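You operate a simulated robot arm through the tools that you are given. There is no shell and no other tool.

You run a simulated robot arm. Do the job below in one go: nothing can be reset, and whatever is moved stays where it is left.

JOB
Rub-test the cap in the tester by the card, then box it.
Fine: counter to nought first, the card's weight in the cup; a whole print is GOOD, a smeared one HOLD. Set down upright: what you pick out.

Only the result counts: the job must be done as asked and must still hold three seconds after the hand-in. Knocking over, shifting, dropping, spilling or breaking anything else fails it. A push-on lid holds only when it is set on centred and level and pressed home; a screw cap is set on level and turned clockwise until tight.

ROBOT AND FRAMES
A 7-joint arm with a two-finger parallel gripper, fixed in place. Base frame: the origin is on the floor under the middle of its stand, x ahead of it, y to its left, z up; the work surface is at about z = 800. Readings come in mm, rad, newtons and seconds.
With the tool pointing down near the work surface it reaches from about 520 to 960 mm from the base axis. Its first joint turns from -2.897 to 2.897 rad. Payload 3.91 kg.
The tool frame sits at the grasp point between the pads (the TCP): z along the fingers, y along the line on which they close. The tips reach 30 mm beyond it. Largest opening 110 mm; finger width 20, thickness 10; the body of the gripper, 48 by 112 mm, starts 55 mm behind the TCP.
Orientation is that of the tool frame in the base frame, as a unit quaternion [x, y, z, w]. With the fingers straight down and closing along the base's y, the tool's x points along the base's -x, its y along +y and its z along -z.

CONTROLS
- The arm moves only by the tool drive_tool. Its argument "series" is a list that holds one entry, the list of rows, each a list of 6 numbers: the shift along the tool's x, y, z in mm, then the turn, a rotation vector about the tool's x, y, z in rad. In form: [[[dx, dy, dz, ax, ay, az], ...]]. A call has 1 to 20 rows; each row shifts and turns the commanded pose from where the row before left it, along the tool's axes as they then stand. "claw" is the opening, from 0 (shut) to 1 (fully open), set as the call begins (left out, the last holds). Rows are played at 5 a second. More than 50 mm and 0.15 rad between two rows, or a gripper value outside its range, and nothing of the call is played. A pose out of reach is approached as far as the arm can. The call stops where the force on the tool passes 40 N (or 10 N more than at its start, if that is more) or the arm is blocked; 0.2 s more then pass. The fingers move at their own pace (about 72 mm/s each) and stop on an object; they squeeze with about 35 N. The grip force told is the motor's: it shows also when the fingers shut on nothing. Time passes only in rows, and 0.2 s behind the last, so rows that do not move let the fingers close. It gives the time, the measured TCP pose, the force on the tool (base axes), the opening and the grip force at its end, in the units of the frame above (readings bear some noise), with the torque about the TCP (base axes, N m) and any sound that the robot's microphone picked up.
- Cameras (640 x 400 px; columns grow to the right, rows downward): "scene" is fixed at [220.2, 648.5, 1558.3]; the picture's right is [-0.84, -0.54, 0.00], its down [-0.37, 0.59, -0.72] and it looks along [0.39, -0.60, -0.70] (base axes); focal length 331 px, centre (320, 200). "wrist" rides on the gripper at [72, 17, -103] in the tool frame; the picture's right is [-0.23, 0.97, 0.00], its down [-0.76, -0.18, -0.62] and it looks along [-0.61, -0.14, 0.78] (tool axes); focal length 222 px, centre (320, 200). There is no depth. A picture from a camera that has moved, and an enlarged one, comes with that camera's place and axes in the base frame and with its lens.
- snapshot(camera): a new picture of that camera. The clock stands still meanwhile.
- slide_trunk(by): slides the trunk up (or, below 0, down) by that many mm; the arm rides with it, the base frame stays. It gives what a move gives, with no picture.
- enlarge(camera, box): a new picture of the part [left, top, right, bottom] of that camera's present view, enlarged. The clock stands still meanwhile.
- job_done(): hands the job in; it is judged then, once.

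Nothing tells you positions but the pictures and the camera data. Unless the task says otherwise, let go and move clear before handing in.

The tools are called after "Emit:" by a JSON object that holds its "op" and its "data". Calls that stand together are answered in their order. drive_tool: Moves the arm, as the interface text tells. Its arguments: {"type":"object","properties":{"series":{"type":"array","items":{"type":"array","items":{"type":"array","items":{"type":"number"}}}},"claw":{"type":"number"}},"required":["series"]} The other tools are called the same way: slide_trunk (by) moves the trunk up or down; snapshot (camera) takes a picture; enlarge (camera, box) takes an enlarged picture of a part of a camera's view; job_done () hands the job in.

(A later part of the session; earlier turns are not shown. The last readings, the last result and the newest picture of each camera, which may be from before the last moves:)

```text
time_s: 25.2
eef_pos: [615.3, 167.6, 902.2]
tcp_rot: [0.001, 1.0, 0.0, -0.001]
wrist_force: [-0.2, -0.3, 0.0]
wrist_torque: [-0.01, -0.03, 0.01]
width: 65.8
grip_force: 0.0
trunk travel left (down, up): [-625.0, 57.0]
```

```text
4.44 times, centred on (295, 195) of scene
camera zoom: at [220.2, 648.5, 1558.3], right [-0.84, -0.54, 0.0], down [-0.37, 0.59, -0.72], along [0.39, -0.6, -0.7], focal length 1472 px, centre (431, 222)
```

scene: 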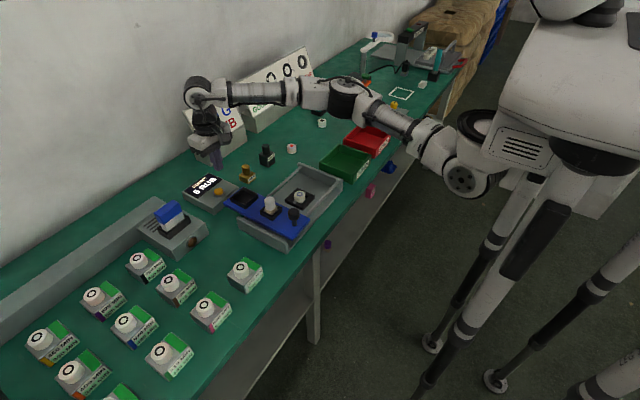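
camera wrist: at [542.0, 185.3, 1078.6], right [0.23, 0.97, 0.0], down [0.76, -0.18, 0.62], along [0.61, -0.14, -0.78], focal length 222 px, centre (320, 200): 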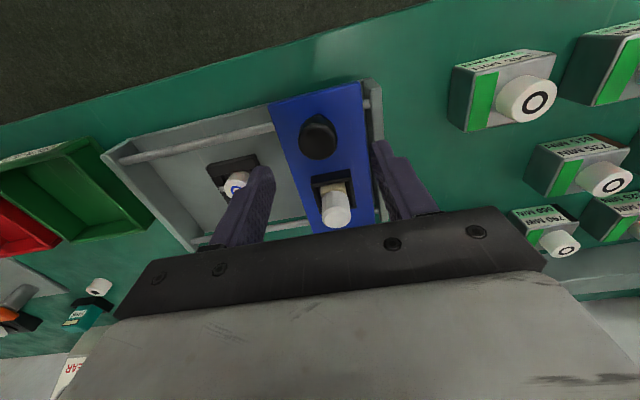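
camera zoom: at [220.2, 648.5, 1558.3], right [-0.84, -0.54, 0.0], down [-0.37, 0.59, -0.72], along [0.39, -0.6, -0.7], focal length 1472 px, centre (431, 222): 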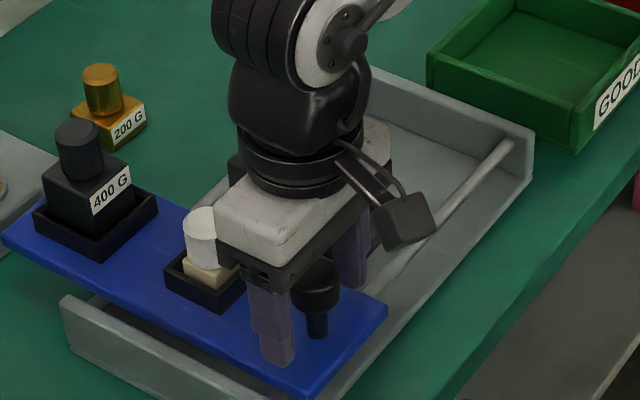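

The fingers straddle the knob, which is about 33 mm wide. I'll close to a loose cage (about 39 mm) so I push the sled sideways without pressing down, and start the stroke in -y.

Emit:
{"op": "drive_tool", "data": {"series": [[[0, 0, 0, 0, 0, 0], [0, 0, 0, 0, 0, 0], [0, 0, 0, 0, 0, 0]]], "claw": 0.36}}

Emit:
{"op": "drive_tool", "data": {"series": [[[0, -5, 0, 0, 0, 0], [0, -10, 0, 0, 0, 0], [0, -10, 0, 0, 0, 0], [0, -10, 0, 0, 0, 0], [0, -10, 0, 0, 0, 0], [0, 0, 0, 0, 0, 0]]], "claw": 0.36}}

Emit:
{"op": "snapshot", "data": {"camera": "scene"}}

Emit:
{"op": "enlarge", "data": {"camera": "scene", "box": [180, 140, 340, 260]}}

```text
time_s: 26.0
eef_pos: [614.2, 167.8, 901.6]
tcp_rot: [0.0, 1.0, -0.001, 0.0]
wrist_force: [0.8, 0.1, 0.8]
wrist_torque: [-0.01, 0.01, 0.01]
width: 39.4
grip_force: 0.0
trunk travel left (down, up): [-625.0, 57.0]
```

```text
time_s: 27.4
eef_pos: [613.5, 121.4, 901.3]
tcp_rot: [-0.001, 1.0, 0.0, -0.001]
wrist_force: [0.6, 0.0, 0.6]
wrist_torque: [0.0, 0.0, -0.01]
width: 40.0
grip_force: 0.2
trunk travel left (down, up): [-625.0, 57.0]
```

```text
taken
```

scene: 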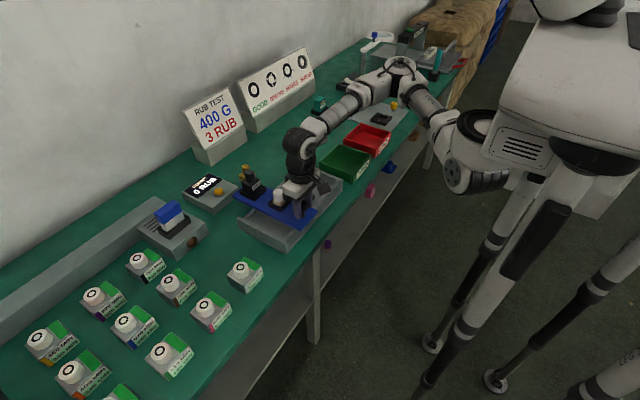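

```text
3.33 times, centred on (260, 200) of scene
camera zoom: at [220.2, 648.5, 1558.3], right [-0.84, -0.54, 0.0], down [-0.37, 0.59, -0.72], along [0.39, -0.6, -0.7], focal length 1104 px, centre (520, 200)
```

zoom: 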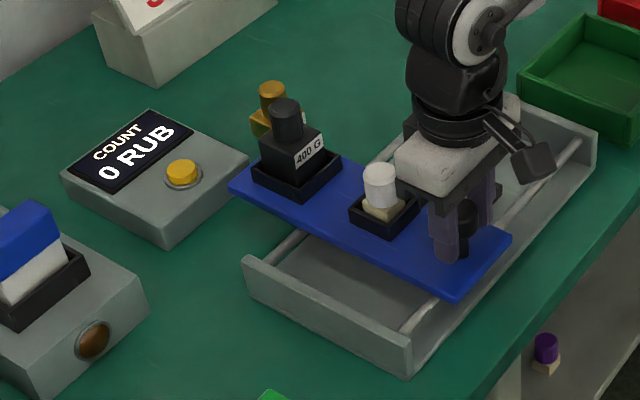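

The sled slides freely and the weight stays put; the counter is still 0. I'll continue the stroke across the cap.

Emit:
{"op": "drive_tool", "data": {"series": [[[0, -10, 0, 0, 0, 0], [0, -10, 0, 0, 0, 0], [0, -10, 0, 0, 0, 0], [0, -10, 0, 0, 0, 0], [0, -10, 0, 0, 0, 0], [0, -10, 0, 0, 0, 0], [0, -10, 0, 0, 0, 0], [0, -10, 0, 0, 0, 0], [0, -10, 0, 0, 0, 0], [0, -10, 0, 0, 0, 0], [0, 0, 0, 0, 0, 0]]], "claw": 0.36}}

Emit:
{"op": "enlarge", "data": {"camera": "scene", "box": [180, 140, 340, 260]}}

```text
time_s: 29.8
eef_pos: [613.9, 21.7, 902.1]
tcp_rot: [0.0, 1.0, 0.0, 0.0]
wrist_force: [-0.2, -0.3, 0.2]
wrist_torque: [0.01, -0.02, -0.02]
width: 39.5
grip_force: 0.1
trunk travel left (down, up): [-625.0, 57.0]
```

```text
3.33 times, centred on (260, 200) of scene
camera zoom: at [220.2, 648.5, 1558.3], right [-0.84, -0.54, 0.0], down [-0.37, 0.59, -0.72], along [0.39, -0.6, -0.7], focal length 1104 px, centre (520, 200)
```

zoom: 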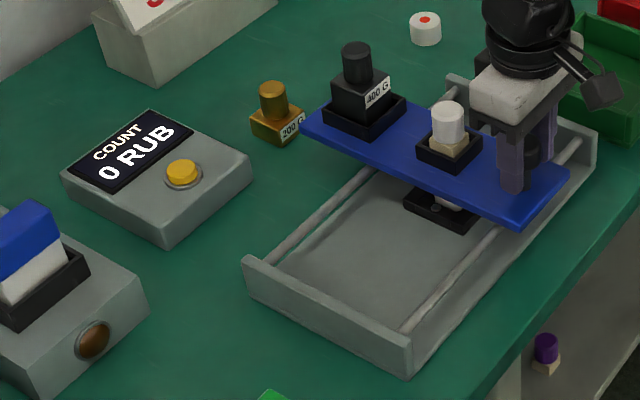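

Nothing counted yet with the post just past the cap. I'll continue toward the far end in small steps, watching the force.

Emit:
{"op": "drive_tool", "data": {"series": [[[0, -10, 0, 0, 0, 0], [0, -10, 0, 0, 0, 0], [0, -10, 0, 0, 0, 0], [0, 0, 0, 0, 0, 0]]], "claw": 0.36}}

Emit:
{"op": "enlarge", "data": {"camera": "scene", "box": [180, 120, 340, 240]}}

Emit:
{"op": "enlarge", "data": {"camera": "wrist", "box": [120, 60, 420, 230]}}

```text
time_s: 30.4
eef_pos: [614.5, 13.1, 901.6]
tcp_rot: [-0.007, 1.0, 0.01, 0.001]
wrist_force: [6.0, 32.4, -8.5]
wrist_torque: [-0.58, -0.22, -0.1]
width: 55.5
grip_force: 15.8
trunk travel left (down, up): [-625.0, 57.0]
stopped in row 3: the force on the tool passed its limit at 45 N (the readings are from after the stop); the commanded pose is now the measured one
```

```text
3.33 times, centred on (260, 180) of scene
camera zoom: at [220.2, 648.5, 1558.3], right [-0.84, -0.54, 0.0], down [-0.37, 0.59, -0.72], along [0.39, -0.6, -0.7], focal length 1104 px, centre (520, 267)
```

zoom: 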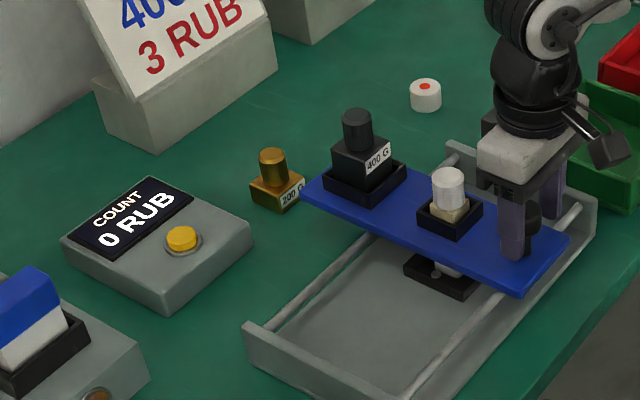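

```text
2.13 times, centred on (270, 145) of wrist
camera zoom: at [541.1, 28.5, 1005.6], right [0.21, 0.98, 0.02], down [0.76, -0.18, 0.62], along [0.61, -0.12, -0.78], focal length 474 px, centre (427, 317)
```

zoom: 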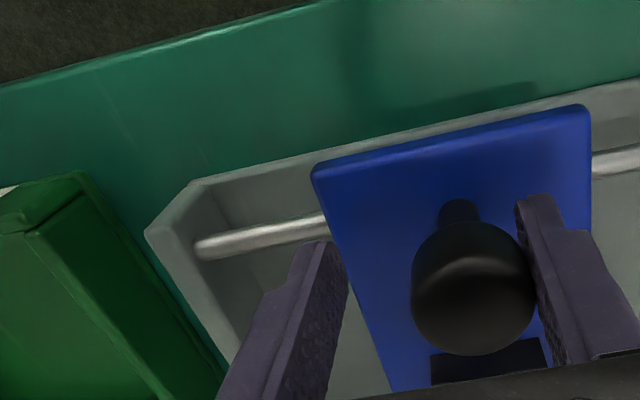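

The sled reached a stop at handle y≈24 (force limit tripped, nothing displaced as far as I can see). The counter is still 0, so I'll drive it back in +y and watch for the count.

Emit:
{"op": "drive_tool", "data": {"series": [[[0, 6, 0, 0, 0, 0], [0, 6, 0, 0, 0, 0], [0, 0, 0, 0, 0, 0]]], "claw": 0.36}}

Emit:
{"op": "enlarge", "data": {"camera": "scene", "box": [180, 120, 340, 240]}}

Emit:
{"op": "enlarge", "data": {"camera": "wrist", "box": [120, 60, 420, 230]}}

```text
time_s: 31.2
eef_pos: [613.8, 19.5, 902.6]
tcp_rot: [-0.004, 1.0, 0.005, 0.001]
wrist_force: [1.5, 5.1, -1.6]
wrist_torque: [-0.11, 0.01, -0.02]
width: 42.4
grip_force: 2.7
trunk travel left (down, up): [-625.0, 57.0]
```

```text
3.33 times, centred on (260, 180) of scene
camera zoom: at [220.2, 648.5, 1558.3], right [-0.84, -0.54, 0.0], down [-0.37, 0.59, -0.72], along [0.39, -0.6, -0.7], focal length 1104 px, centre (520, 267)
```

zoom: 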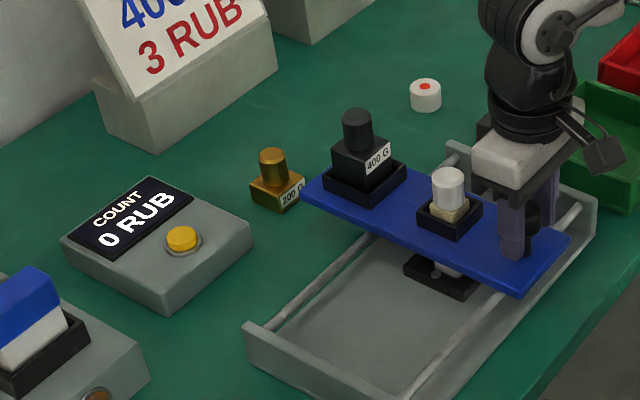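

```text
2.13 times, centred on (270, 145) of wrist
camera zoom: at [541.0, 36.8, 1006.0], right [0.22, 0.98, 0.01], down [0.76, -0.18, 0.62], along [0.61, -0.13, -0.78], focal length 474 px, centre (427, 317)
```

zoom: 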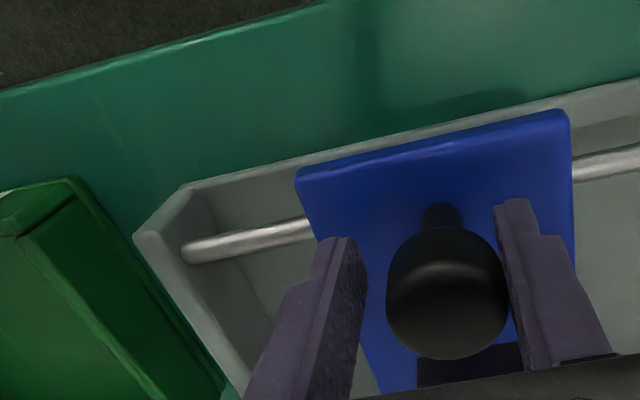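

The sled is free again; the tool tilted by about 0.02 rad at the stop, which I'll correct as I drive back in +y.

Emit:
{"op": "drive_tool", "data": {"series": [[[0, 2, 0, 0.02, 0, 0.014], [0, 8, 0, 0, 0, 0], [0, 10, 0, 0, 0, 0], [0, 10, 0, 0, 0, 0], [0, 10, 0, 0, 0, 0], [0, 10, 0, 0, 0, 0], [0, 10, 0, 0, 0, 0], [0, 10, 0, 0, 0, 0], [0, 10, 0, 0, 0, 0], [0, 10, 0, 0, 0, 0], [0, 10, 0, 0, 0, 0], [0, 10, 0, 0, 0, 0], [0, 0, 0, 0, 0, 0]]], "claw": 0.36}}

Emit:
{"op": "enlarge", "data": {"camera": "scene", "box": [180, 140, 340, 260]}}

```text
time_s: 34.0
eef_pos: [614.6, 131.3, 901.8]
tcp_rot: [0.004, 1.0, -0.004, 0.0]
wrist_force: [-1.0, 0.7, 0.5]
wrist_torque: [0.03, 0.03, -0.04]
width: 39.4
grip_force: 0.1
trunk travel left (down, up): [-625.0, 57.0]
```

```text
3.33 times, centred on (260, 200) of scene
camera zoom: at [220.2, 648.5, 1558.3], right [-0.84, -0.54, 0.0], down [-0.37, 0.59, -0.72], along [0.39, -0.6, -0.7], focal length 1104 px, centre (520, 200)
```

zoom: 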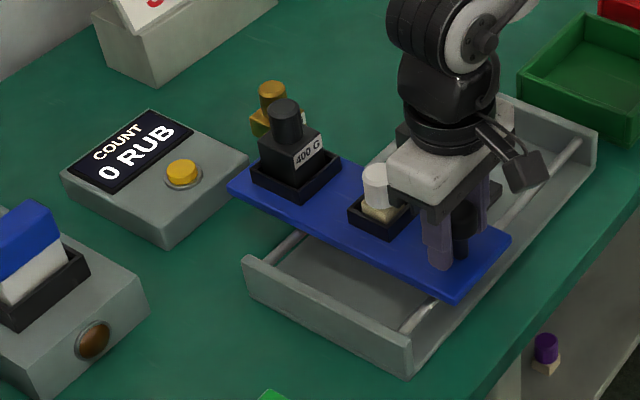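

Still 0 with the sled partway back. I'll continue to its start position in small steps and look at the counter.

Emit:
{"op": "drive_tool", "data": {"series": [[[0, 10, 0, -0.008, 0, -0.008], [0, 10, 0, 0, 0, 0], [0, 10, 0, 0, 0, 0], [0, 5, 0, 0, 0, 0], [0, 0, 0, 0, 0, 0]]], "claw": 0.36}}

Emit:
{"op": "enlarge", "data": {"camera": "scene", "box": [180, 140, 340, 260]}}

```text
time_s: 35.2
eef_pos: [613.9, 165.0, 901.2]
tcp_rot: [-0.002, 1.0, 0.0, -0.001]
wrist_force: [0.4, -0.8, 0.0]
wrist_torque: [-0.03, -0.05, -0.01]
width: 40.0
grip_force: 0.4
trunk travel left (down, up): [-625.0, 57.0]
```

```text
3.33 times, centred on (260, 200) of scene
camera zoom: at [220.2, 648.5, 1558.3], right [-0.84, -0.54, 0.0], down [-0.37, 0.59, -0.72], along [0.39, -0.6, -0.7], focal length 1104 px, centre (520, 200)
```

zoom: 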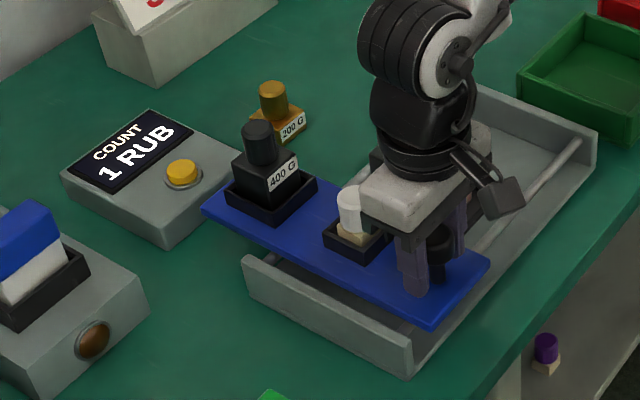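

The counter reads 1, so one rub is a full there-and-back stroke. I'll do the second stroke out to the far stop, gently at the end.

Emit:
{"op": "drive_tool", "data": {"series": [[[0, -6, 0, 0, 0, 0], [0, -10, 0, 0, 0, 0], [0, -10, 0, 0, 0, 0], [0, -10, 0, 0, 0, 0], [0, -10, 0, 0, 0, 0], [0, -10, 0, 0, 0, 0], [0, -10, 0, 0, 0, 0], [0, -10, 0, 0, 0, 0], [0, -10, 0, 0, 0, 0], [0, -10, 0, 0, 0, 0], [0, -10, 0, 0, 0, 0], [0, -10, 0, 0, 0, 0], [0, -10, 0, 0, 0, 0], [0, -10, 0, 0, 0, 0], [0, -4, 0, 0, 0, 0], [0, -2, 0, 0, 0, 0], [0, -2, 0, 0, 0, 0], [0, 0, 0, 0, 0, 0]]], "claw": 0.36}}

Emit:
{"op": "enlarge", "data": {"camera": "scene", "box": [180, 120, 340, 240]}}

```text
time_s: 39.0
eef_pos: [613.8, 20.9, 902.2]
tcp_rot: [-0.002, 1.0, 0.001, 0.0]
wrist_force: [0.9, 2.1, 0.7]
wrist_torque: [0.01, 0.0, -0.02]
width: 40.3
grip_force: 0.3
trunk travel left (down, up): [-625.0, 57.0]
```

```text
3.33 times, centred on (260, 180) of scene
camera zoom: at [220.2, 648.5, 1558.3], right [-0.84, -0.54, 0.0], down [-0.37, 0.59, -0.72], along [0.39, -0.6, -0.7], focal length 1104 px, centre (520, 267)
```

zoom: 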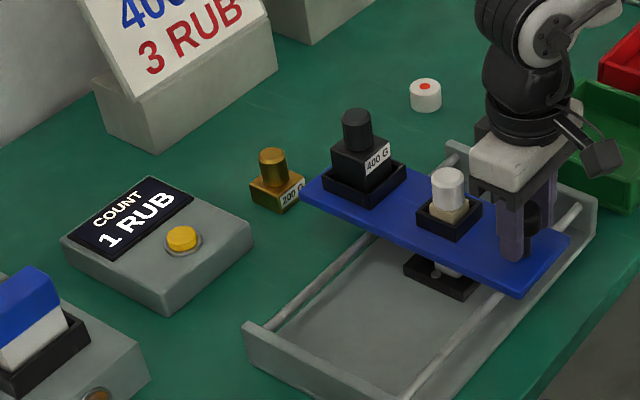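

The sled is at the far stop again with only 2 N of force. Now I bring it back to the start for the second count.

Emit:
{"op": "drive_tool", "data": {"series": [[[0, 6, 0, 0, 0, 0], [0, 10, 0, 0, 0, 0], [0, 10, 0, 0, 0, 0], [0, 10, 0, 0, 0, 0], [0, 10, 0, 0, 0, 0], [0, 10, 0, 0, 0, 0], [0, 10, 0, 0, 0, 0], [0, 10, 0, 0, 0, 0], [0, 10, 0, 0, 0, 0], [0, 10, 0, 0, 0, 0], [0, 10, 0, 0, 0, 0], [0, 10, 0, 0, 0, 0], [0, 10, 0, 0, 0, 0], [0, 10, 0, 0, 0, 0], [0, 8, 0, 0, 0, 0], [0, 0, 0, 0, 0, 0]]], "claw": 0.36}}

Emit:
{"op": "enlarge", "data": {"camera": "scene", "box": [180, 140, 340, 260]}}

```text
time_s: 42.4
eef_pos: [613.8, 165.2, 901.8]
tcp_rot: [0.0, 1.0, 0.001, 0.0]
wrist_force: [0.2, -1.3, -0.1]
wrist_torque: [-0.02, -0.02, 0.01]
width: 40.0
grip_force: 0.4
trunk travel left (down, up): [-625.0, 57.0]
```

```text
3.33 times, centred on (260, 200) of scene
camera zoom: at [220.2, 648.5, 1558.3], right [-0.84, -0.54, 0.0], down [-0.37, 0.59, -0.72], along [0.39, -0.6, -0.7], focal length 1104 px, centre (520, 200)
```

zoom: 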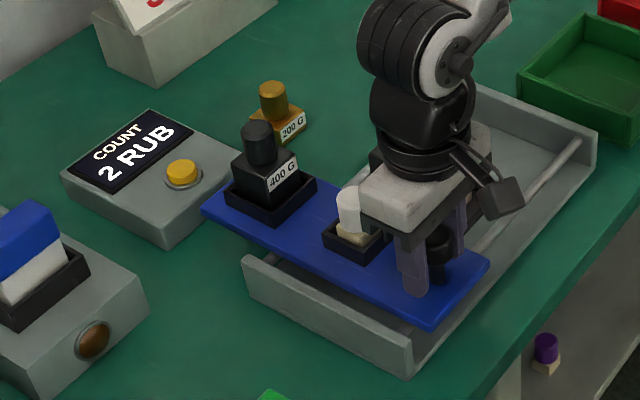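

The counter reads 2. One more identical full stroke follows, out to the far stop first.

Emit:
{"op": "drive_tool", "data": {"series": [[[0, -6, 0, 0, 0, 0], [0, -10, 0, 0, 0, 0], [0, -10, 0, 0, 0, 0], [0, -10, 0, 0, 0, 0], [0, -10, 0, 0, 0, 0], [0, -10, 0, 0, 0, 0], [0, -10, 0, 0, 0, 0], [0, -10, 0, 0, 0, 0], [0, -10, 0, 0, 0, 0], [0, -10, 0, 0, 0, 0], [0, -10, 0, 0, 0, 0], [0, -10, 0, 0, 0, 0], [0, -10, 0, 0, 0, 0], [0, -10, 0, 0, 0, 0], [0, -4, 0, 0, 0, 0], [0, -2, 0, 0, 0, 0], [0, -2, 0, 0, 0, 0], [0, 0, 0, 0, 0, 0]]], "claw": 0.36}}

Emit:
{"op": "drive_tool", "data": {"series": [[[0, 6, 0, 0, 0, 0], [0, 10, 0, 0, 0, 0], [0, 10, 0, 0, 0, 0], [0, 10, 0, 0, 0, 0], [0, 10, 0, 0, 0, 0], [0, 10, 0, 0, 0, 0], [0, 10, 0, 0, 0, 0], [0, 10, 0, 0, 0, 0], [0, 10, 0, 0, 0, 0], [0, 10, 0, 0, 0, 0], [0, 10, 0, 0, 0, 0], [0, 10, 0, 0, 0, 0], [0, 10, 0, 0, 0, 0], [0, 10, 0, 0, 0, 0], [0, 8, 0, 0, 0, 0], [0, 0, 0, 0, 0, 0]]], "claw": 0.36}}

Emit:
{"op": "enlarge", "data": {"camera": "scene", "box": [180, 140, 340, 260]}}

```text
time_s: 46.2
eef_pos: [613.9, 22.1, 902.1]
tcp_rot: [-0.001, 1.0, 0.0, 0.0]
wrist_force: [-0.8, 1.3, -0.5]
wrist_torque: [-0.01, -0.05, 0.0]
width: 40.4
grip_force: 0.7
trunk travel left (down, up): [-625.0, 57.0]
```

```text
time_s: 49.6
eef_pos: [613.9, 165.3, 901.6]
tcp_rot: [-0.001, 1.0, 0.001, 0.0]
wrist_force: [-0.1, -1.5, 0.9]
wrist_torque: [0.0, 0.0, -0.02]
width: 40.0
grip_force: 0.6
trunk travel left (down, up): [-625.0, 57.0]
```

```text
3.33 times, centred on (260, 200) of scene
camera zoom: at [220.2, 648.5, 1558.3], right [-0.84, -0.54, 0.0], down [-0.37, 0.59, -0.72], along [0.39, -0.6, -0.7], focal length 1104 px, centre (520, 200)
```

zoom: 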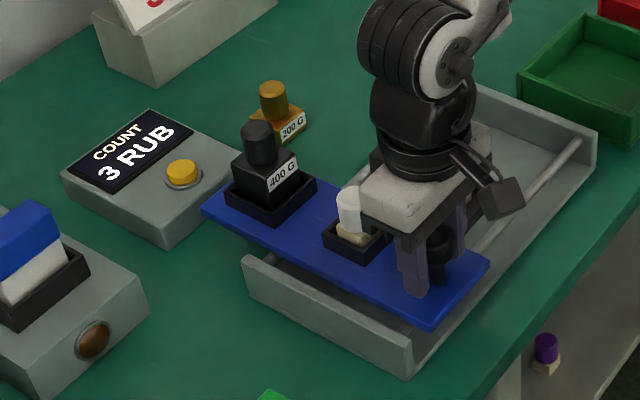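

The counter reads 3. I'll open the fingers, rise off the handle, and go look at the cap's print.

Emit:
{"op": "drive_tool", "data": {"series": [[[0, -3, 0, 0, 0, 0], [0, 0, 0, 0, 0, 0], [0, 0, 0, 0, 0, 0]]], "claw": 0.6}}

Emit:
{"op": "drive_tool", "data": {"series": [[[0, 0, -20, 0, 0, 0], [0, 0, -40, 0, 0, 0], [0, 0, -40, 0, 0, 0], [-10, -20, 0, 0, 0, 0], [-20, -30, 0, 0, 0, 0], [-20, -35, 0, 0, 0, 0], [-10, -35, 0, 0, 0, 0], [0, 0, 0, 0, 0, 0]]], "claw": 0.6}}

Emit:
{"op": "snapshot", "data": {"camera": "wrist"}}

Emit:
{"op": "enlarge", "data": {"camera": "scene", "box": [180, 140, 340, 260]}}

```text
time_s: 50.4
eef_pos: [613.5, 162.1, 902.0]
tcp_rot: [0.0, 1.0, 0.0, 0.0]
wrist_force: [0.1, 0.4, 0.7]
wrist_torque: [0.0, -0.03, -0.04]
width: 66.0
grip_force: 0.0
trunk travel left (down, up): [-625.0, 57.0]
```

```text
time_s: 52.2
eef_pos: [674.7, 41.8, 1002.3]
tcp_rot: [-0.001, 1.0, 0.0, 0.001]
wrist_force: [0.0, 0.3, 0.1]
wrist_torque: [0.0, 0.03, -0.01]
width: 66.0
grip_force: 0.1
trunk travel left (down, up): [-625.0, 57.0]
```

```text
taken
camera wrist: at [602.1, 59.7, 1105.0], right [0.22, 0.97, 0.0], down [0.76, -0.18, 0.62], along [0.61, -0.14, -0.78], focal length 222 px, centre (320, 200)
```

wrist: 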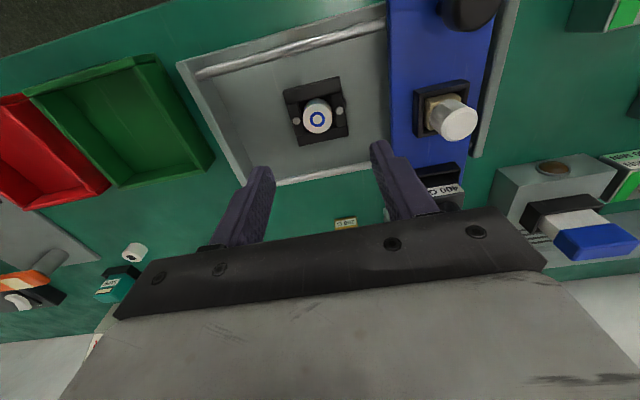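

```text
3.33 times, centred on (260, 200) of scene
camera zoom: at [220.2, 648.5, 1558.3], right [-0.84, -0.54, 0.0], down [-0.37, 0.59, -0.72], along [0.39, -0.6, -0.7], focal length 1104 px, centre (520, 200)
```

zoom: 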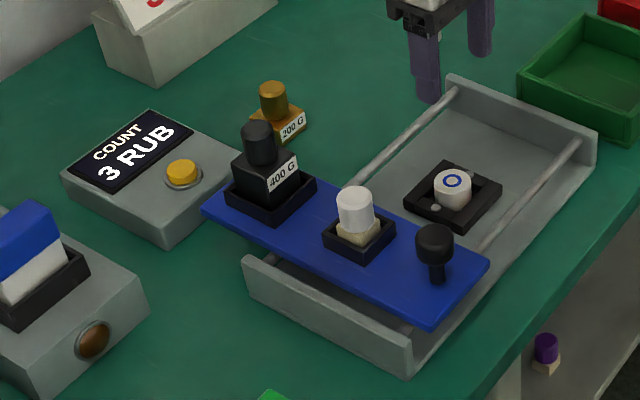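

Emit:
{"op": "enlarge", "data": {"camera": "wrist", "box": [280, 70, 360, 150]}}

Emit:
{"op": "enlarge", "data": {"camera": "scene", "box": [280, 175, 330, 210]}}

Emit:
{"op": "enlarge", "data": {"camera": "scene", "box": [235, 40, 325, 130]}}

```text
5.00 times, centred on (320, 110) of wrist
camera zoom: at [602.1, 59.7, 1105.0], right [0.22, 0.97, 0.0], down [0.76, -0.18, 0.62], along [0.61, -0.14, -0.78], focal length 1111 px, centre (320, 650)
```

zoom: 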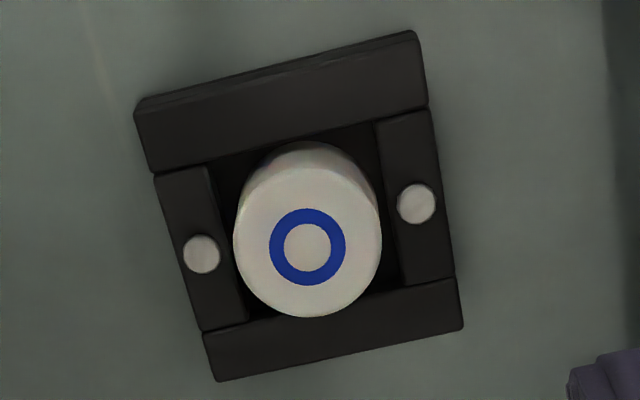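

```text
11.43 times, centred on (305, 192) of scene
camera zoom: at [220.2, 648.5, 1558.3], right [-0.84, -0.54, 0.0], down [-0.37, 0.59, -0.72], along [0.39, -0.6, -0.7], focal length 3785 px, centre (491, 286)
```

zoom: 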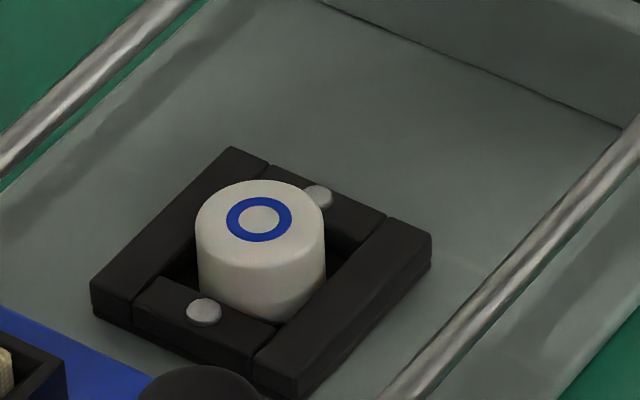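

```text
4.44 times, centred on (280, 85) of scene
camera zoom: at [220.2, 648.5, 1558.3], right [-0.84, -0.54, 0.0], down [-0.37, 0.59, -0.72], along [0.39, -0.6, -0.7], focal length 1472 px, centre (498, 711)
```

zoom: 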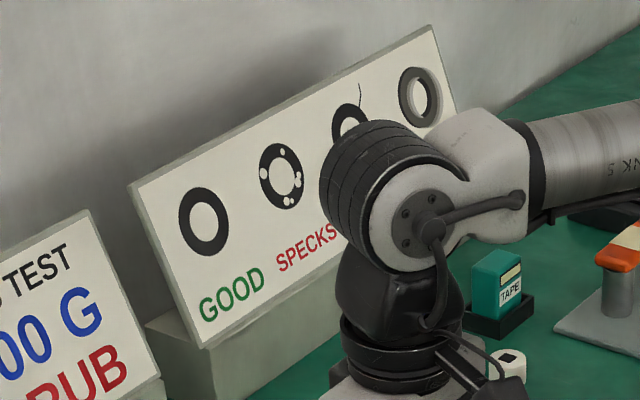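

The print looks like a clean, whole blue ring, but I want a closer look. I'll move directly over the cap, at about (691, 36.5, top 836), and lower partway.

Emit:
{"op": "drive_tool", "data": {"series": [[[-8, -2.5, 0, 0, 0, 0], [-8, -2.5, 20, 0, 0, 0], [0, 0, 40, 0, 0, 0], [0, 0, 30, 0, 0, 0], [0, 0, 0, 0, 0, 0]]], "claw": 0.6}}

Emit:
{"op": "snapshot", "data": {"camera": "wrist"}}

Emit:
{"op": "enlarge", "data": {"camera": "wrist", "box": [270, 90, 370, 170]}}

Emit:
{"op": "enlarge", "data": {"camera": "scene", "box": [270, 150, 350, 210]}}

```text
time_s: 53.4
eef_pos: [690.7, 36.1, 912.3]
tcp_rot: [-0.001, 1.0, 0.0, -0.001]
wrist_force: [-0.1, -0.4, 1.0]
wrist_torque: [-0.04, -0.01, 0.0]
width: 66.1
grip_force: 0.1
trunk travel left (down, up): [-625.0, 57.0]
```

```text
taken
camera wrist: at [617.8, 55.0, 1015.6], right [0.23, 0.97, 0.0], down [0.76, -0.18, 0.62], along [0.61, -0.14, -0.78], focal length 222 px, centre (320, 200)
```

wrist: 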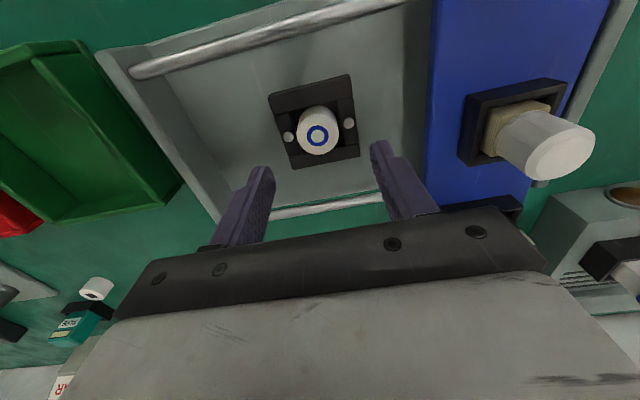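

```text
5.00 times, centred on (320, 130) of wrist
camera zoom: at [617.8, 55.0, 1015.6], right [0.23, 0.97, 0.0], down [0.76, -0.18, 0.62], along [0.61, -0.14, -0.78], focal length 1111 px, centre (320, 550)
```

zoom: 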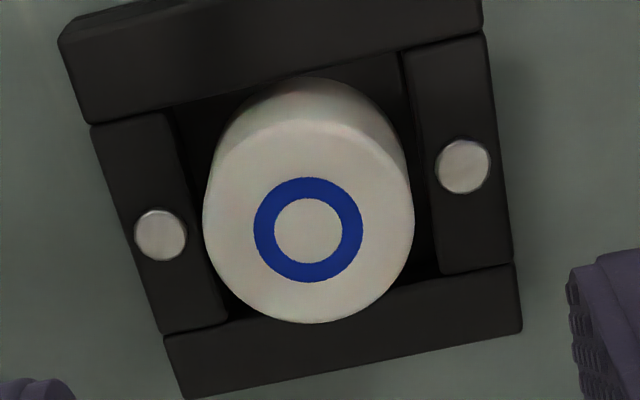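

```text
6.67 times, centred on (310, 180) of scene
camera zoom: at [220.2, 648.5, 1558.3], right [-0.84, -0.54, 0.0], down [-0.37, 0.59, -0.72], along [0.39, -0.6, -0.7], focal length 2208 px, centre (387, 333)
```

zoom: 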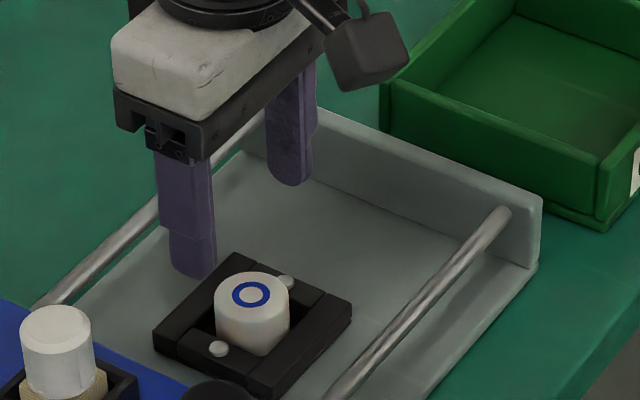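

The ring is crisp and whole with no smear, so this cap is GOOD. I'll descend to grip its upper part above the nest frame and screws.

Emit:
{"op": "drive_tool", "data": {"series": [[[0, 0, 25, 0, 0, 0], [0, 0, 20, 0, 0, 0], [0, 0, 8, 0, 0, 0], [0, 0, 3, 0, 0, 0], [0, 0, 0, 0, 0, 0]]], "claw": 0.6}}

Emit:
{"op": "enlarge", "data": {"camera": "wrist", "box": [240, 100, 400, 220]}}

Emit:
{"op": "enlarge", "data": {"camera": "scene", "box": [280, 165, 330, 210]}}

```text
time_s: 54.6
eef_pos: [690.2, 38.5, 856.0]
tcp_rot: [-0.001, 1.0, 0.0, 0.0]
wrist_force: [-0.4, 0.3, 0.7]
wrist_torque: [0.01, 0.03, -0.01]
width: 66.3
grip_force: 0.1
trunk travel left (down, up): [-625.0, 57.0]
```

```text
3.33 times, centred on (320, 160) of wrist
camera zoom: at [617.5, 55.6, 959.2], right [0.23, 0.97, 0.0], down [0.76, -0.18, 0.62], along [0.61, -0.14, -0.78], focal length 740 px, centre (320, 333)
```

zoom: 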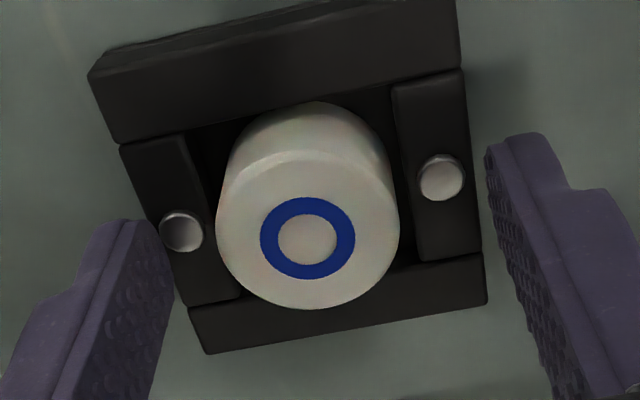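

```text
8.89 times, centred on (305, 188) of scene
camera zoom: at [220.2, 648.5, 1558.3], right [-0.84, -0.54, 0.0], down [-0.37, 0.59, -0.72], along [0.39, -0.6, -0.7], focal length 2944 px, centre (453, 311)
```

zoom: 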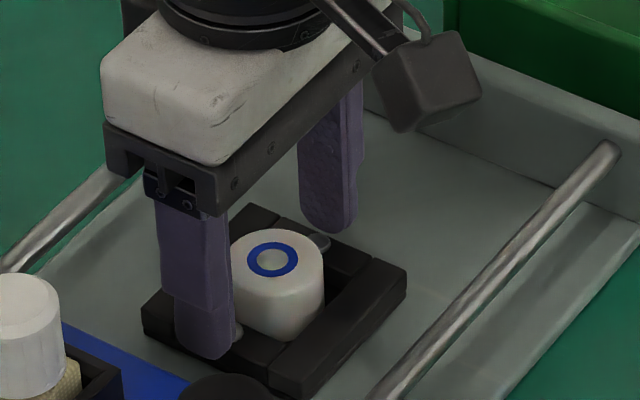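

The fingertips straddle the cap above the frame. I'll drop 2 mm more and close on the cap.

Emit:
{"op": "drive_tool", "data": {"series": [[[0, -1, 2, 0, 0, 0], [0, 0, 0, 0, 0, 0]]], "claw": 0.6}}

Emit:
{"op": "drive_tool", "data": {"series": [[[0, 0, 0, 0, 0, 0], [0, 0, 0, 0, 0, 0], [0, 0, 0, 0, 0, 0], [0, 0, 0, 0, 0, 0]]], "claw": 0.2}}

Emit:
{"op": "enlarge", "data": {"camera": "wrist", "box": [240, 100, 400, 220]}}

Emit:
{"op": "enlarge", "data": {"camera": "scene", "box": [280, 165, 330, 210]}}

```text
time_s: 55.2
eef_pos: [688.7, 36.4, 852.0]
tcp_rot: [-0.001, 1.0, -0.001, 0.0]
wrist_force: [0.6, -0.2, -0.2]
wrist_torque: [-0.01, -0.03, 0.0]
width: 66.1
grip_force: 0.1
trunk travel left (down, up): [-625.0, 57.0]
```

```text
time_s: 56.2
eef_pos: [691.4, 37.8, 855.2]
tcp_rot: [-0.001, 1.0, -0.001, -0.001]
wrist_force: [-0.3, 0.0, 0.5]
wrist_torque: [-0.01, -0.03, -0.01]
width: 30.7
grip_force: 34.8
trunk travel left (down, up): [-625.0, 57.0]
```

```text
3.33 times, centred on (320, 160) of wrist
camera zoom: at [617.5, 54.8, 957.5], right [0.23, 0.97, 0.0], down [0.76, -0.18, 0.62], along [0.61, -0.14, -0.78], focal length 740 px, centre (320, 333)
```

zoom: 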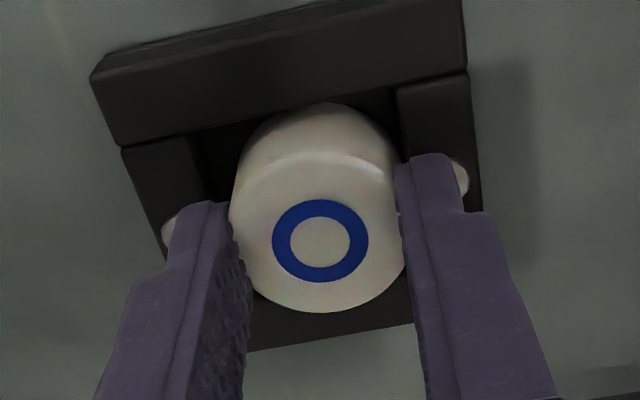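

```text
8.89 times, centred on (305, 188) of scene
camera zoom: at [220.2, 648.5, 1558.3], right [-0.84, -0.54, 0.0], down [-0.37, 0.59, -0.72], along [0.39, -0.6, -0.7], focal length 2944 px, centre (453, 311)
```

zoom: 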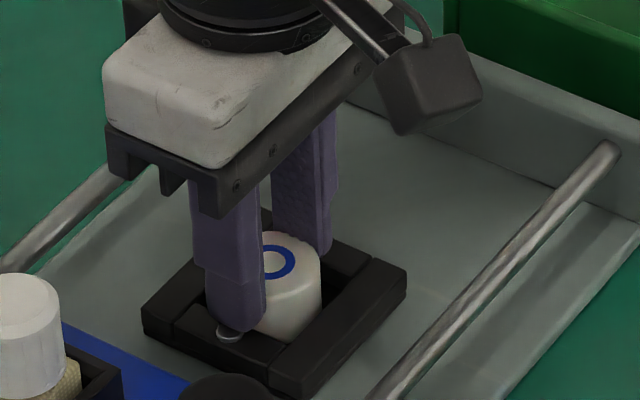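

The fingers hold the cap (30.7 mm, 35 N). I'll lift slowly straight up and check that it comes out level.

Emit:
{"op": "drive_tool", "data": {"series": [[[0, 0, -4, 0, 0, 0], [0, 0, -6, 0, 0, 0], [0, 0, -10, 0, 0, 0], [0, 0, 0, 0, 0, 0]]], "claw": 0.2}}

Emit:
{"op": "enlarge", "data": {"camera": "wrist", "box": [240, 100, 400, 220]}}

Emit:
{"op": "enlarge", "data": {"camera": "scene", "box": [270, 150, 340, 210]}}

```text
time_s: 57.2
eef_pos: [689.3, 36.6, 873.1]
tcp_rot: [-0.001, 1.0, 0.0, 0.0]
wrist_force: [-0.2, -0.9, -0.1]
wrist_torque: [0.0, 0.04, 0.0]
width: 30.8
grip_force: 34.9
trunk travel left (down, up): [-625.0, 57.0]
```

```text
3.33 times, centred on (320, 160) of wrist
camera zoom: at [617.8, 54.7, 977.4], right [0.22, 0.97, 0.0], down [0.76, -0.18, 0.62], along [0.61, -0.14, -0.78], focal length 740 px, centre (320, 333)
```

zoom: 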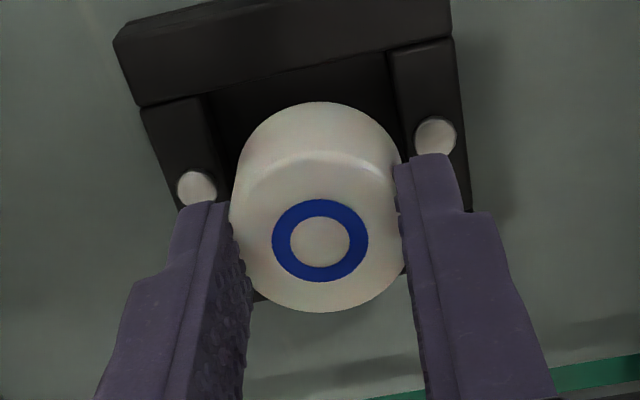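

```text
6.67 times, centred on (305, 180) of scene
camera zoom: at [220.2, 648.5, 1558.3], right [-0.84, -0.54, 0.0], down [-0.37, 0.59, -0.72], along [0.39, -0.6, -0.7], focal length 2208 px, centre (420, 333)
```

zoom: 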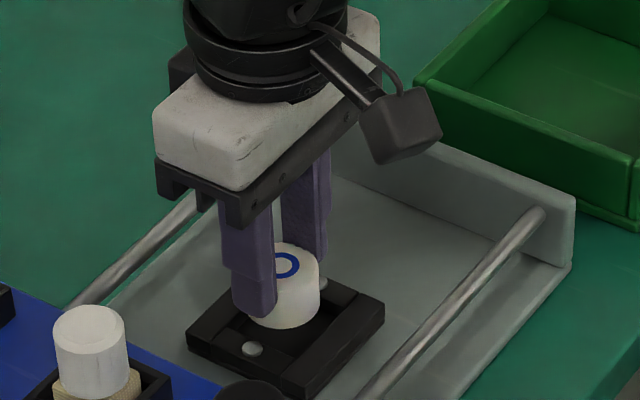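

The cap came out level. I'll lift higher and carry it toward the green GOOD box, stopping to measure it.

Emit:
{"op": "drive_tool", "data": {"series": [[[0, 0, -25, 0, 0, 0], [0, 0, -35, 0, 0, 0], [0, 0, -30, 0, 0, 0], [0, -25, 0, 0, 0, 0], [0, -35, 0, 0, 0, 0], [0, -35, 0, 0, 0, 0], [0, -35, 0, 0, 0, 0], [0, -35, 0, 0, 0, 0], [0, -25, 0, 0, 0, 0], [0, 0, 0, 0, 0, 0]]], "claw": 0.2}}

Emit:
{"op": "snapshot", "data": {"camera": "wrist"}}

Emit:
{"op": "enlarge", "data": {"camera": "scene", "box": [280, 100, 420, 205]}}

```text
time_s: 59.4
eef_pos: [690.6, -154.7, 962.8]
tcp_rot: [-0.001, 1.0, 0.0, 0.001]
wrist_force: [-0.3, 0.0, -0.4]
wrist_torque: [0.01, -0.01, -0.02]
width: 30.7
grip_force: 34.9
trunk travel left (down, up): [-625.0, 57.0]
```

```text
taken
camera wrist: at [618.2, -135.9, 1066.8], right [0.23, 0.97, 0.0], down [0.76, -0.18, 0.62], along [0.61, -0.14, -0.78], focal length 222 px, centre (320, 200)
```

wrist: 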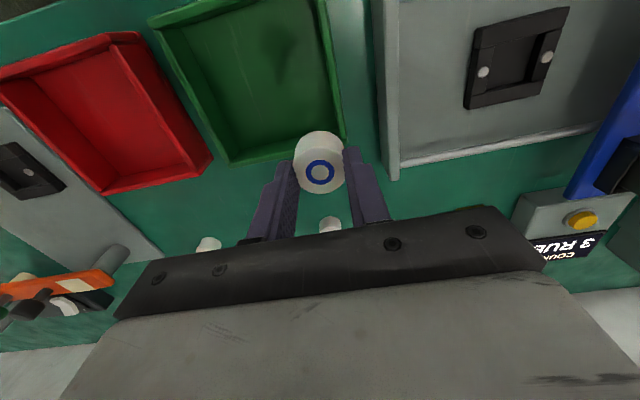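

```text
3.81 times, centred on (350, 152) of scene
camera zoom: at [220.2, 648.5, 1558.3], right [-0.84, -0.54, 0.0], down [-0.37, 0.59, -0.72], along [0.39, -0.6, -0.7], focal length 1262 px, centre (206, 381)
```

zoom: 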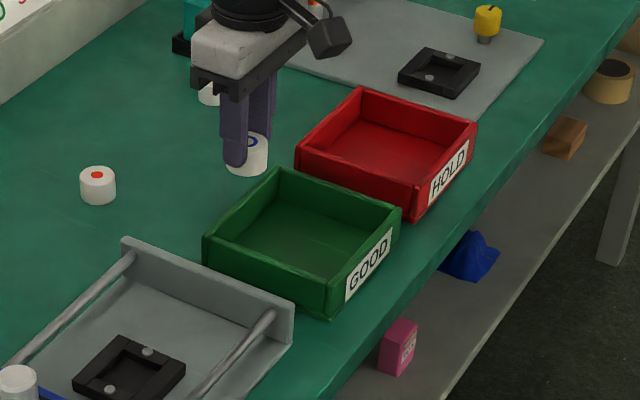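

The green box labelled GOOD spans about x 587–721, y -265 to -130, so its middle is near (655, -198). I'll move over the middle and begin lowering.

Emit:
{"op": "drive_tool", "data": {"series": [[[18, -22, 0, 0, 0, 0], [17, -21, 0, 0, 0, 0], [0, 0, 30, 0, 0, 0], [0, 0, 20, 0, 0, 0], [0, 0, 0, 0, 0, 0]]], "claw": 0.2}}

Emit:
{"op": "snapshot", "data": {"camera": "wrist"}}

Emit:
{"op": "enlarge", "data": {"camera": "scene", "box": [300, 110, 400, 185]}}

```text
time_s: 60.6
eef_pos: [657.0, -195.8, 912.8]
tcp_rot: [-0.001, 1.0, 0.0, -0.001]
wrist_force: [0.0, 1.0, -0.5]
wrist_torque: [0.02, 0.01, 0.0]
width: 30.6
grip_force: 34.8
trunk travel left (down, up): [-625.0, 57.0]
```

```text
taken
camera wrist: at [584.0, -177.8, 1016.3], right [0.22, 0.97, 0.0], down [0.76, -0.18, 0.62], along [0.61, -0.14, -0.78], focal length 222 px, centre (320, 200)
```

wrist: 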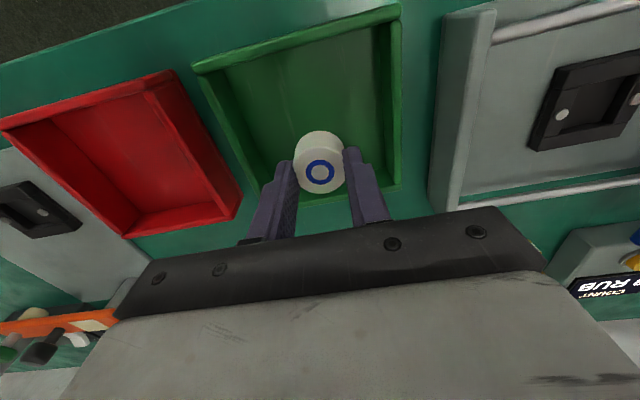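

```text
5.33 times, centred on (350, 148) of scene
camera zoom: at [220.2, 648.5, 1558.3], right [-0.84, -0.54, 0.0], down [-0.37, 0.59, -0.72], along [0.39, -0.6, -0.7], focal length 1766 px, centre (160, 480)
```

zoom: 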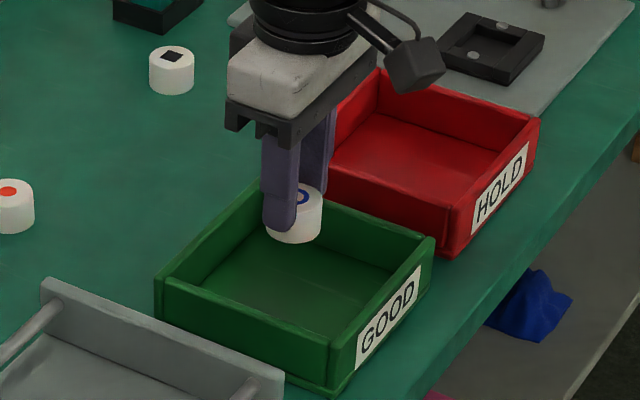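

The cap is centred over the GOOD box. I'll lower it most of the way and then finish in small steps until it touches the floor.

Emit:
{"op": "drive_tool", "data": {"series": [[[0, 0, 20, 0, 0, 0], [0, 0, 20, 0, 0, 0], [0, 0, 10, 0, 0, 0], [0, 0, 0, 0, 0, 0]]], "claw": 0.2}}

Emit:
{"op": "drive_tool", "data": {"series": [[[0, 0, 2, 0, 0, 0], [0, 0, 2, 0, 0, 0], [0, 0, 2, 0, 0, 0], [0, 0, 0, 0, 0, 0]]], "claw": 0.2}}

Emit:
{"op": "enlarge", "data": {"camera": "scene", "box": [310, 120, 390, 180]}}

Emit:
{"op": "enlarge", "data": {"camera": "wrist", "box": [220, 80, 420, 220]}}

```text
time_s: 61.6
eef_pos: [656.6, -195.7, 864.0]
tcp_rot: [-0.002, 1.0, 0.0, 0.0]
wrist_force: [-0.8, 0.8, -0.9]
wrist_torque: [0.01, -0.02, -0.04]
width: 30.6
grip_force: 34.8
trunk travel left (down, up): [-625.0, 57.0]
```

```text
time_s: 62.6
eef_pos: [655.2, -195.8, 858.2]
tcp_rot: [-0.001, 1.0, 0.0, -0.001]
wrist_force: [0.2, 0.0, 0.2]
wrist_torque: [0.0, 0.01, 0.01]
width: 30.6
grip_force: 35.0
trunk travel left (down, up): [-625.0, 57.0]
```

```text
6.67 times, centred on (350, 150) of scene
camera zoom: at [220.2, 648.5, 1558.3], right [-0.84, -0.54, 0.0], down [-0.37, 0.59, -0.72], along [0.39, -0.6, -0.7], focal length 2208 px, centre (120, 533)
```

zoom: 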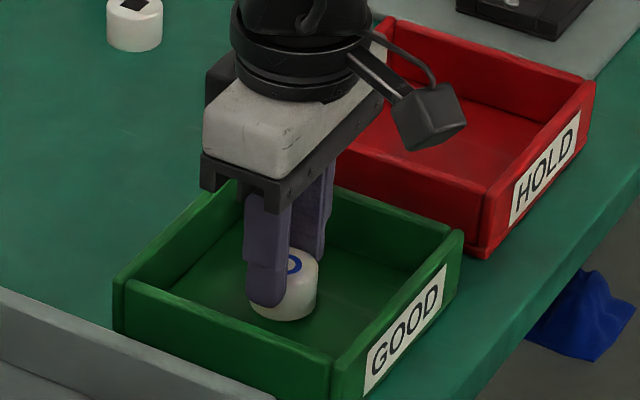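

```text
2.86 times, centred on (320, 150) of wrist
camera zoom: at [583.5, -178.6, 961.1], right [0.23, 0.97, 0.0], down [0.76, -0.18, 0.62], along [0.61, -0.14, -0.78], focal length 635 px, centre (320, 343)
```

zoom: 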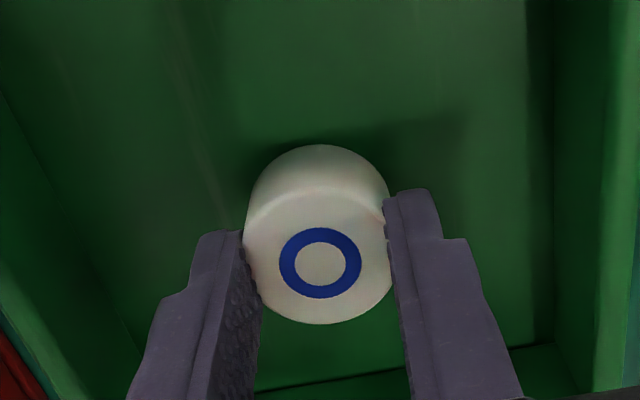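

No contact yet. I'll continue down in small steps.

Emit:
{"op": "drive_tool", "data": {"series": [[[0, 0, 1.5, 0, 0, 0], [0, 0, 1.5, 0, 0, 0], [0, 0, 1.5, 0, 0, 0], [0, 0, 0, 0, 0, 0]]], "claw": 0.2}}

Emit:
{"op": "drive_tool", "data": {"series": [[[0, 0, 1, 0, 0, 0], [0, 0, 1, 0, 0, 0], [0, 0, 0, 0, 0, 0]]], "claw": 0.2}}

Emit:
{"op": "enlarge", "data": {"camera": "scene", "box": [330, 135, 370, 165]}}

```text
time_s: 63.6
eef_pos: [655.0, -196.4, 852.9]
tcp_rot: [0.0, 1.0, 0.0, 0.0]
wrist_force: [-0.1, 0.0, 0.1]
wrist_torque: [-0.02, -0.03, 0.0]
width: 30.7
grip_force: 34.8
trunk travel left (down, up): [-625.0, 57.0]
```

```text
time_s: 64.4
eef_pos: [656.3, -196.2, 851.3]
tcp_rot: [-0.002, 1.0, 0.0, 0.0]
wrist_force: [-0.9, 0.0, 0.9]
wrist_torque: [0.04, 0.03, 0.01]
width: 30.6
grip_force: 35.2
trunk travel left (down, up): [-625.0, 57.0]
```

```text
13.33 times, centred on (350, 150) of scene
camera zoom: at [220.2, 648.5, 1558.3], right [-0.84, -0.54, 0.0], down [-0.37, 0.59, -0.72], along [0.39, -0.6, -0.7], focal length 4416 px, centre (-80, 867)
```

zoom: 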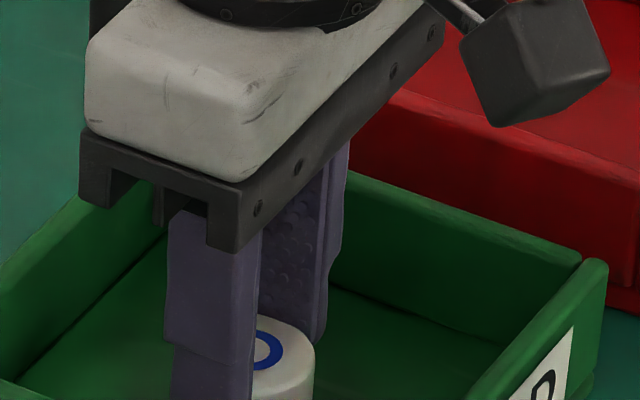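

Emit:
{"op": "drive_tool", "data": {"series": [[[0, 0, 1, 0, 0, 0], [0, 0, 1, 0, 0, 0], [0, 0, 0, 0, 0, 0]]], "claw": 0.2}}

Emit:
{"op": "drive_tool", "data": {"series": [[[0, 0, 1, 0, 0, 0], [0, 0, 1, 0, 0, 0], [0, 0, 0, 0, 0, 0]]], "claw": 0.2}}

Emit:
{"op": "enlarge", "data": {"camera": "scene", "box": [330, 145, 370, 175]}}

```text
time_s: 65.2
eef_pos: [655.0, -196.9, 850.1]
tcp_rot: [-0.001, 1.0, 0.0, 0.002]
wrist_force: [1.7, 0.3, 14.0]
wrist_torque: [0.21, -0.09, 0.03]
width: 30.7
grip_force: 34.9
trunk travel left (down, up): [-625.0, 57.0]
```

```text
time_s: 66.0
eef_pos: [655.0, -196.1, 847.8]
tcp_rot: [-0.001, 1.0, 0.0, 0.002]
wrist_force: [3.2, -0.5, 21.1]
wrist_torque: [0.03, -0.14, 0.02]
width: 31.0
grip_force: 35.0
trunk travel left (down, up): [-625.0, 57.0]
```

```text
13.33 times, centred on (350, 160) of scene
camera zoom: at [220.2, 648.5, 1558.3], right [-0.84, -0.54, 0.0], down [-0.37, 0.59, -0.72], along [0.39, -0.6, -0.7], focal length 4416 px, centre (-80, 733)
```

zoom: 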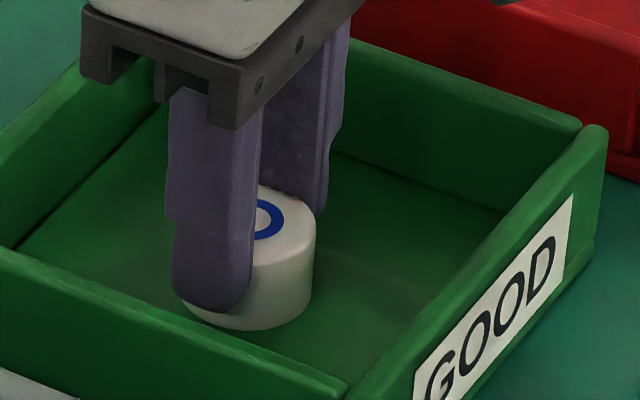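

The cap stands on the box floor (21 N). I'll ease off the pressure and open the fingers.

Emit:
{"op": "drive_tool", "data": {"series": [[[0, 0, -1, 0, 0, 0], [0, 0, -1, 0, 0, 0], [0, 0, 0, 0, 0, 0]]], "claw": 0.2}}

Emit:
{"op": "drive_tool", "data": {"series": [[[0, 0, 0, 0, 0, 0], [0, 0, 0, 0, 0, 0], [0, 0, 0, 0, 0, 0], [0, 0, 0, 0, 0, 0]]], "claw": 0.55}}

Emit:
{"op": "enlarge", "data": {"camera": "scene", "box": [320, 130, 380, 175]}}

Emit:
{"op": "enlarge", "data": {"camera": "wrist", "box": [220, 80, 420, 220]}}

```text
time_s: 66.8
eef_pos: [655.4, -196.7, 848.6]
tcp_rot: [-0.001, 1.0, 0.001, -0.001]
wrist_force: [-0.1, -0.2, 5.5]
wrist_torque: [0.02, 0.0, 0.03]
width: 33.5
grip_force: 34.9
trunk travel left (down, up): [-625.0, 57.0]
```

```text
time_s: 67.8
eef_pos: [656.7, -196.5, 849.4]
tcp_rot: [-0.001, 1.0, 0.001, 0.0]
wrist_force: [0.2, 0.0, -0.7]
wrist_torque: [-0.02, 0.0, 0.0]
width: 60.5
grip_force: 0.0
trunk travel left (down, up): [-625.0, 57.0]
```

```text
8.89 times, centred on (350, 152) of scene
camera zoom: at [220.2, 648.5, 1558.3], right [-0.84, -0.54, 0.0], down [-0.37, 0.59, -0.72], along [0.39, -0.6, -0.7], focal length 2944 px, centre (53, 622)
```

zoom: 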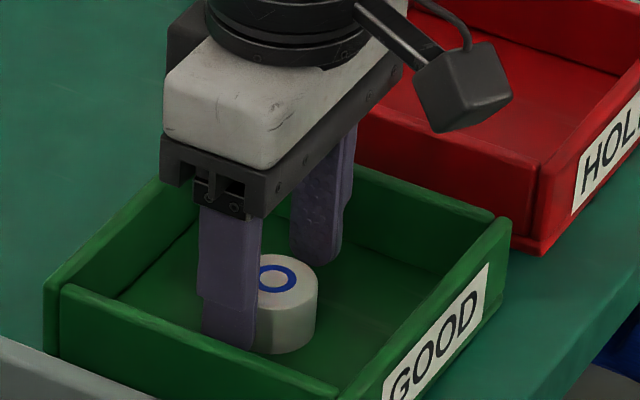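

```text
2.86 times, centred on (320, 150) of wrist
camera zoom: at [583.3, -178.4, 952.5], right [0.23, 0.97, 0.0], down [0.76, -0.18, 0.62], along [0.61, -0.14, -0.78], focal length 635 px, centre (320, 343)
```

zoom: 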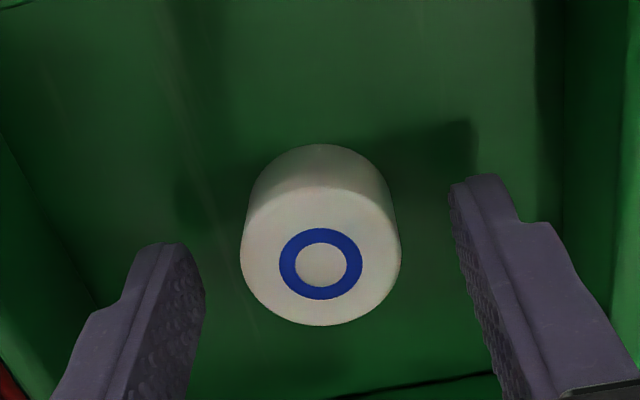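

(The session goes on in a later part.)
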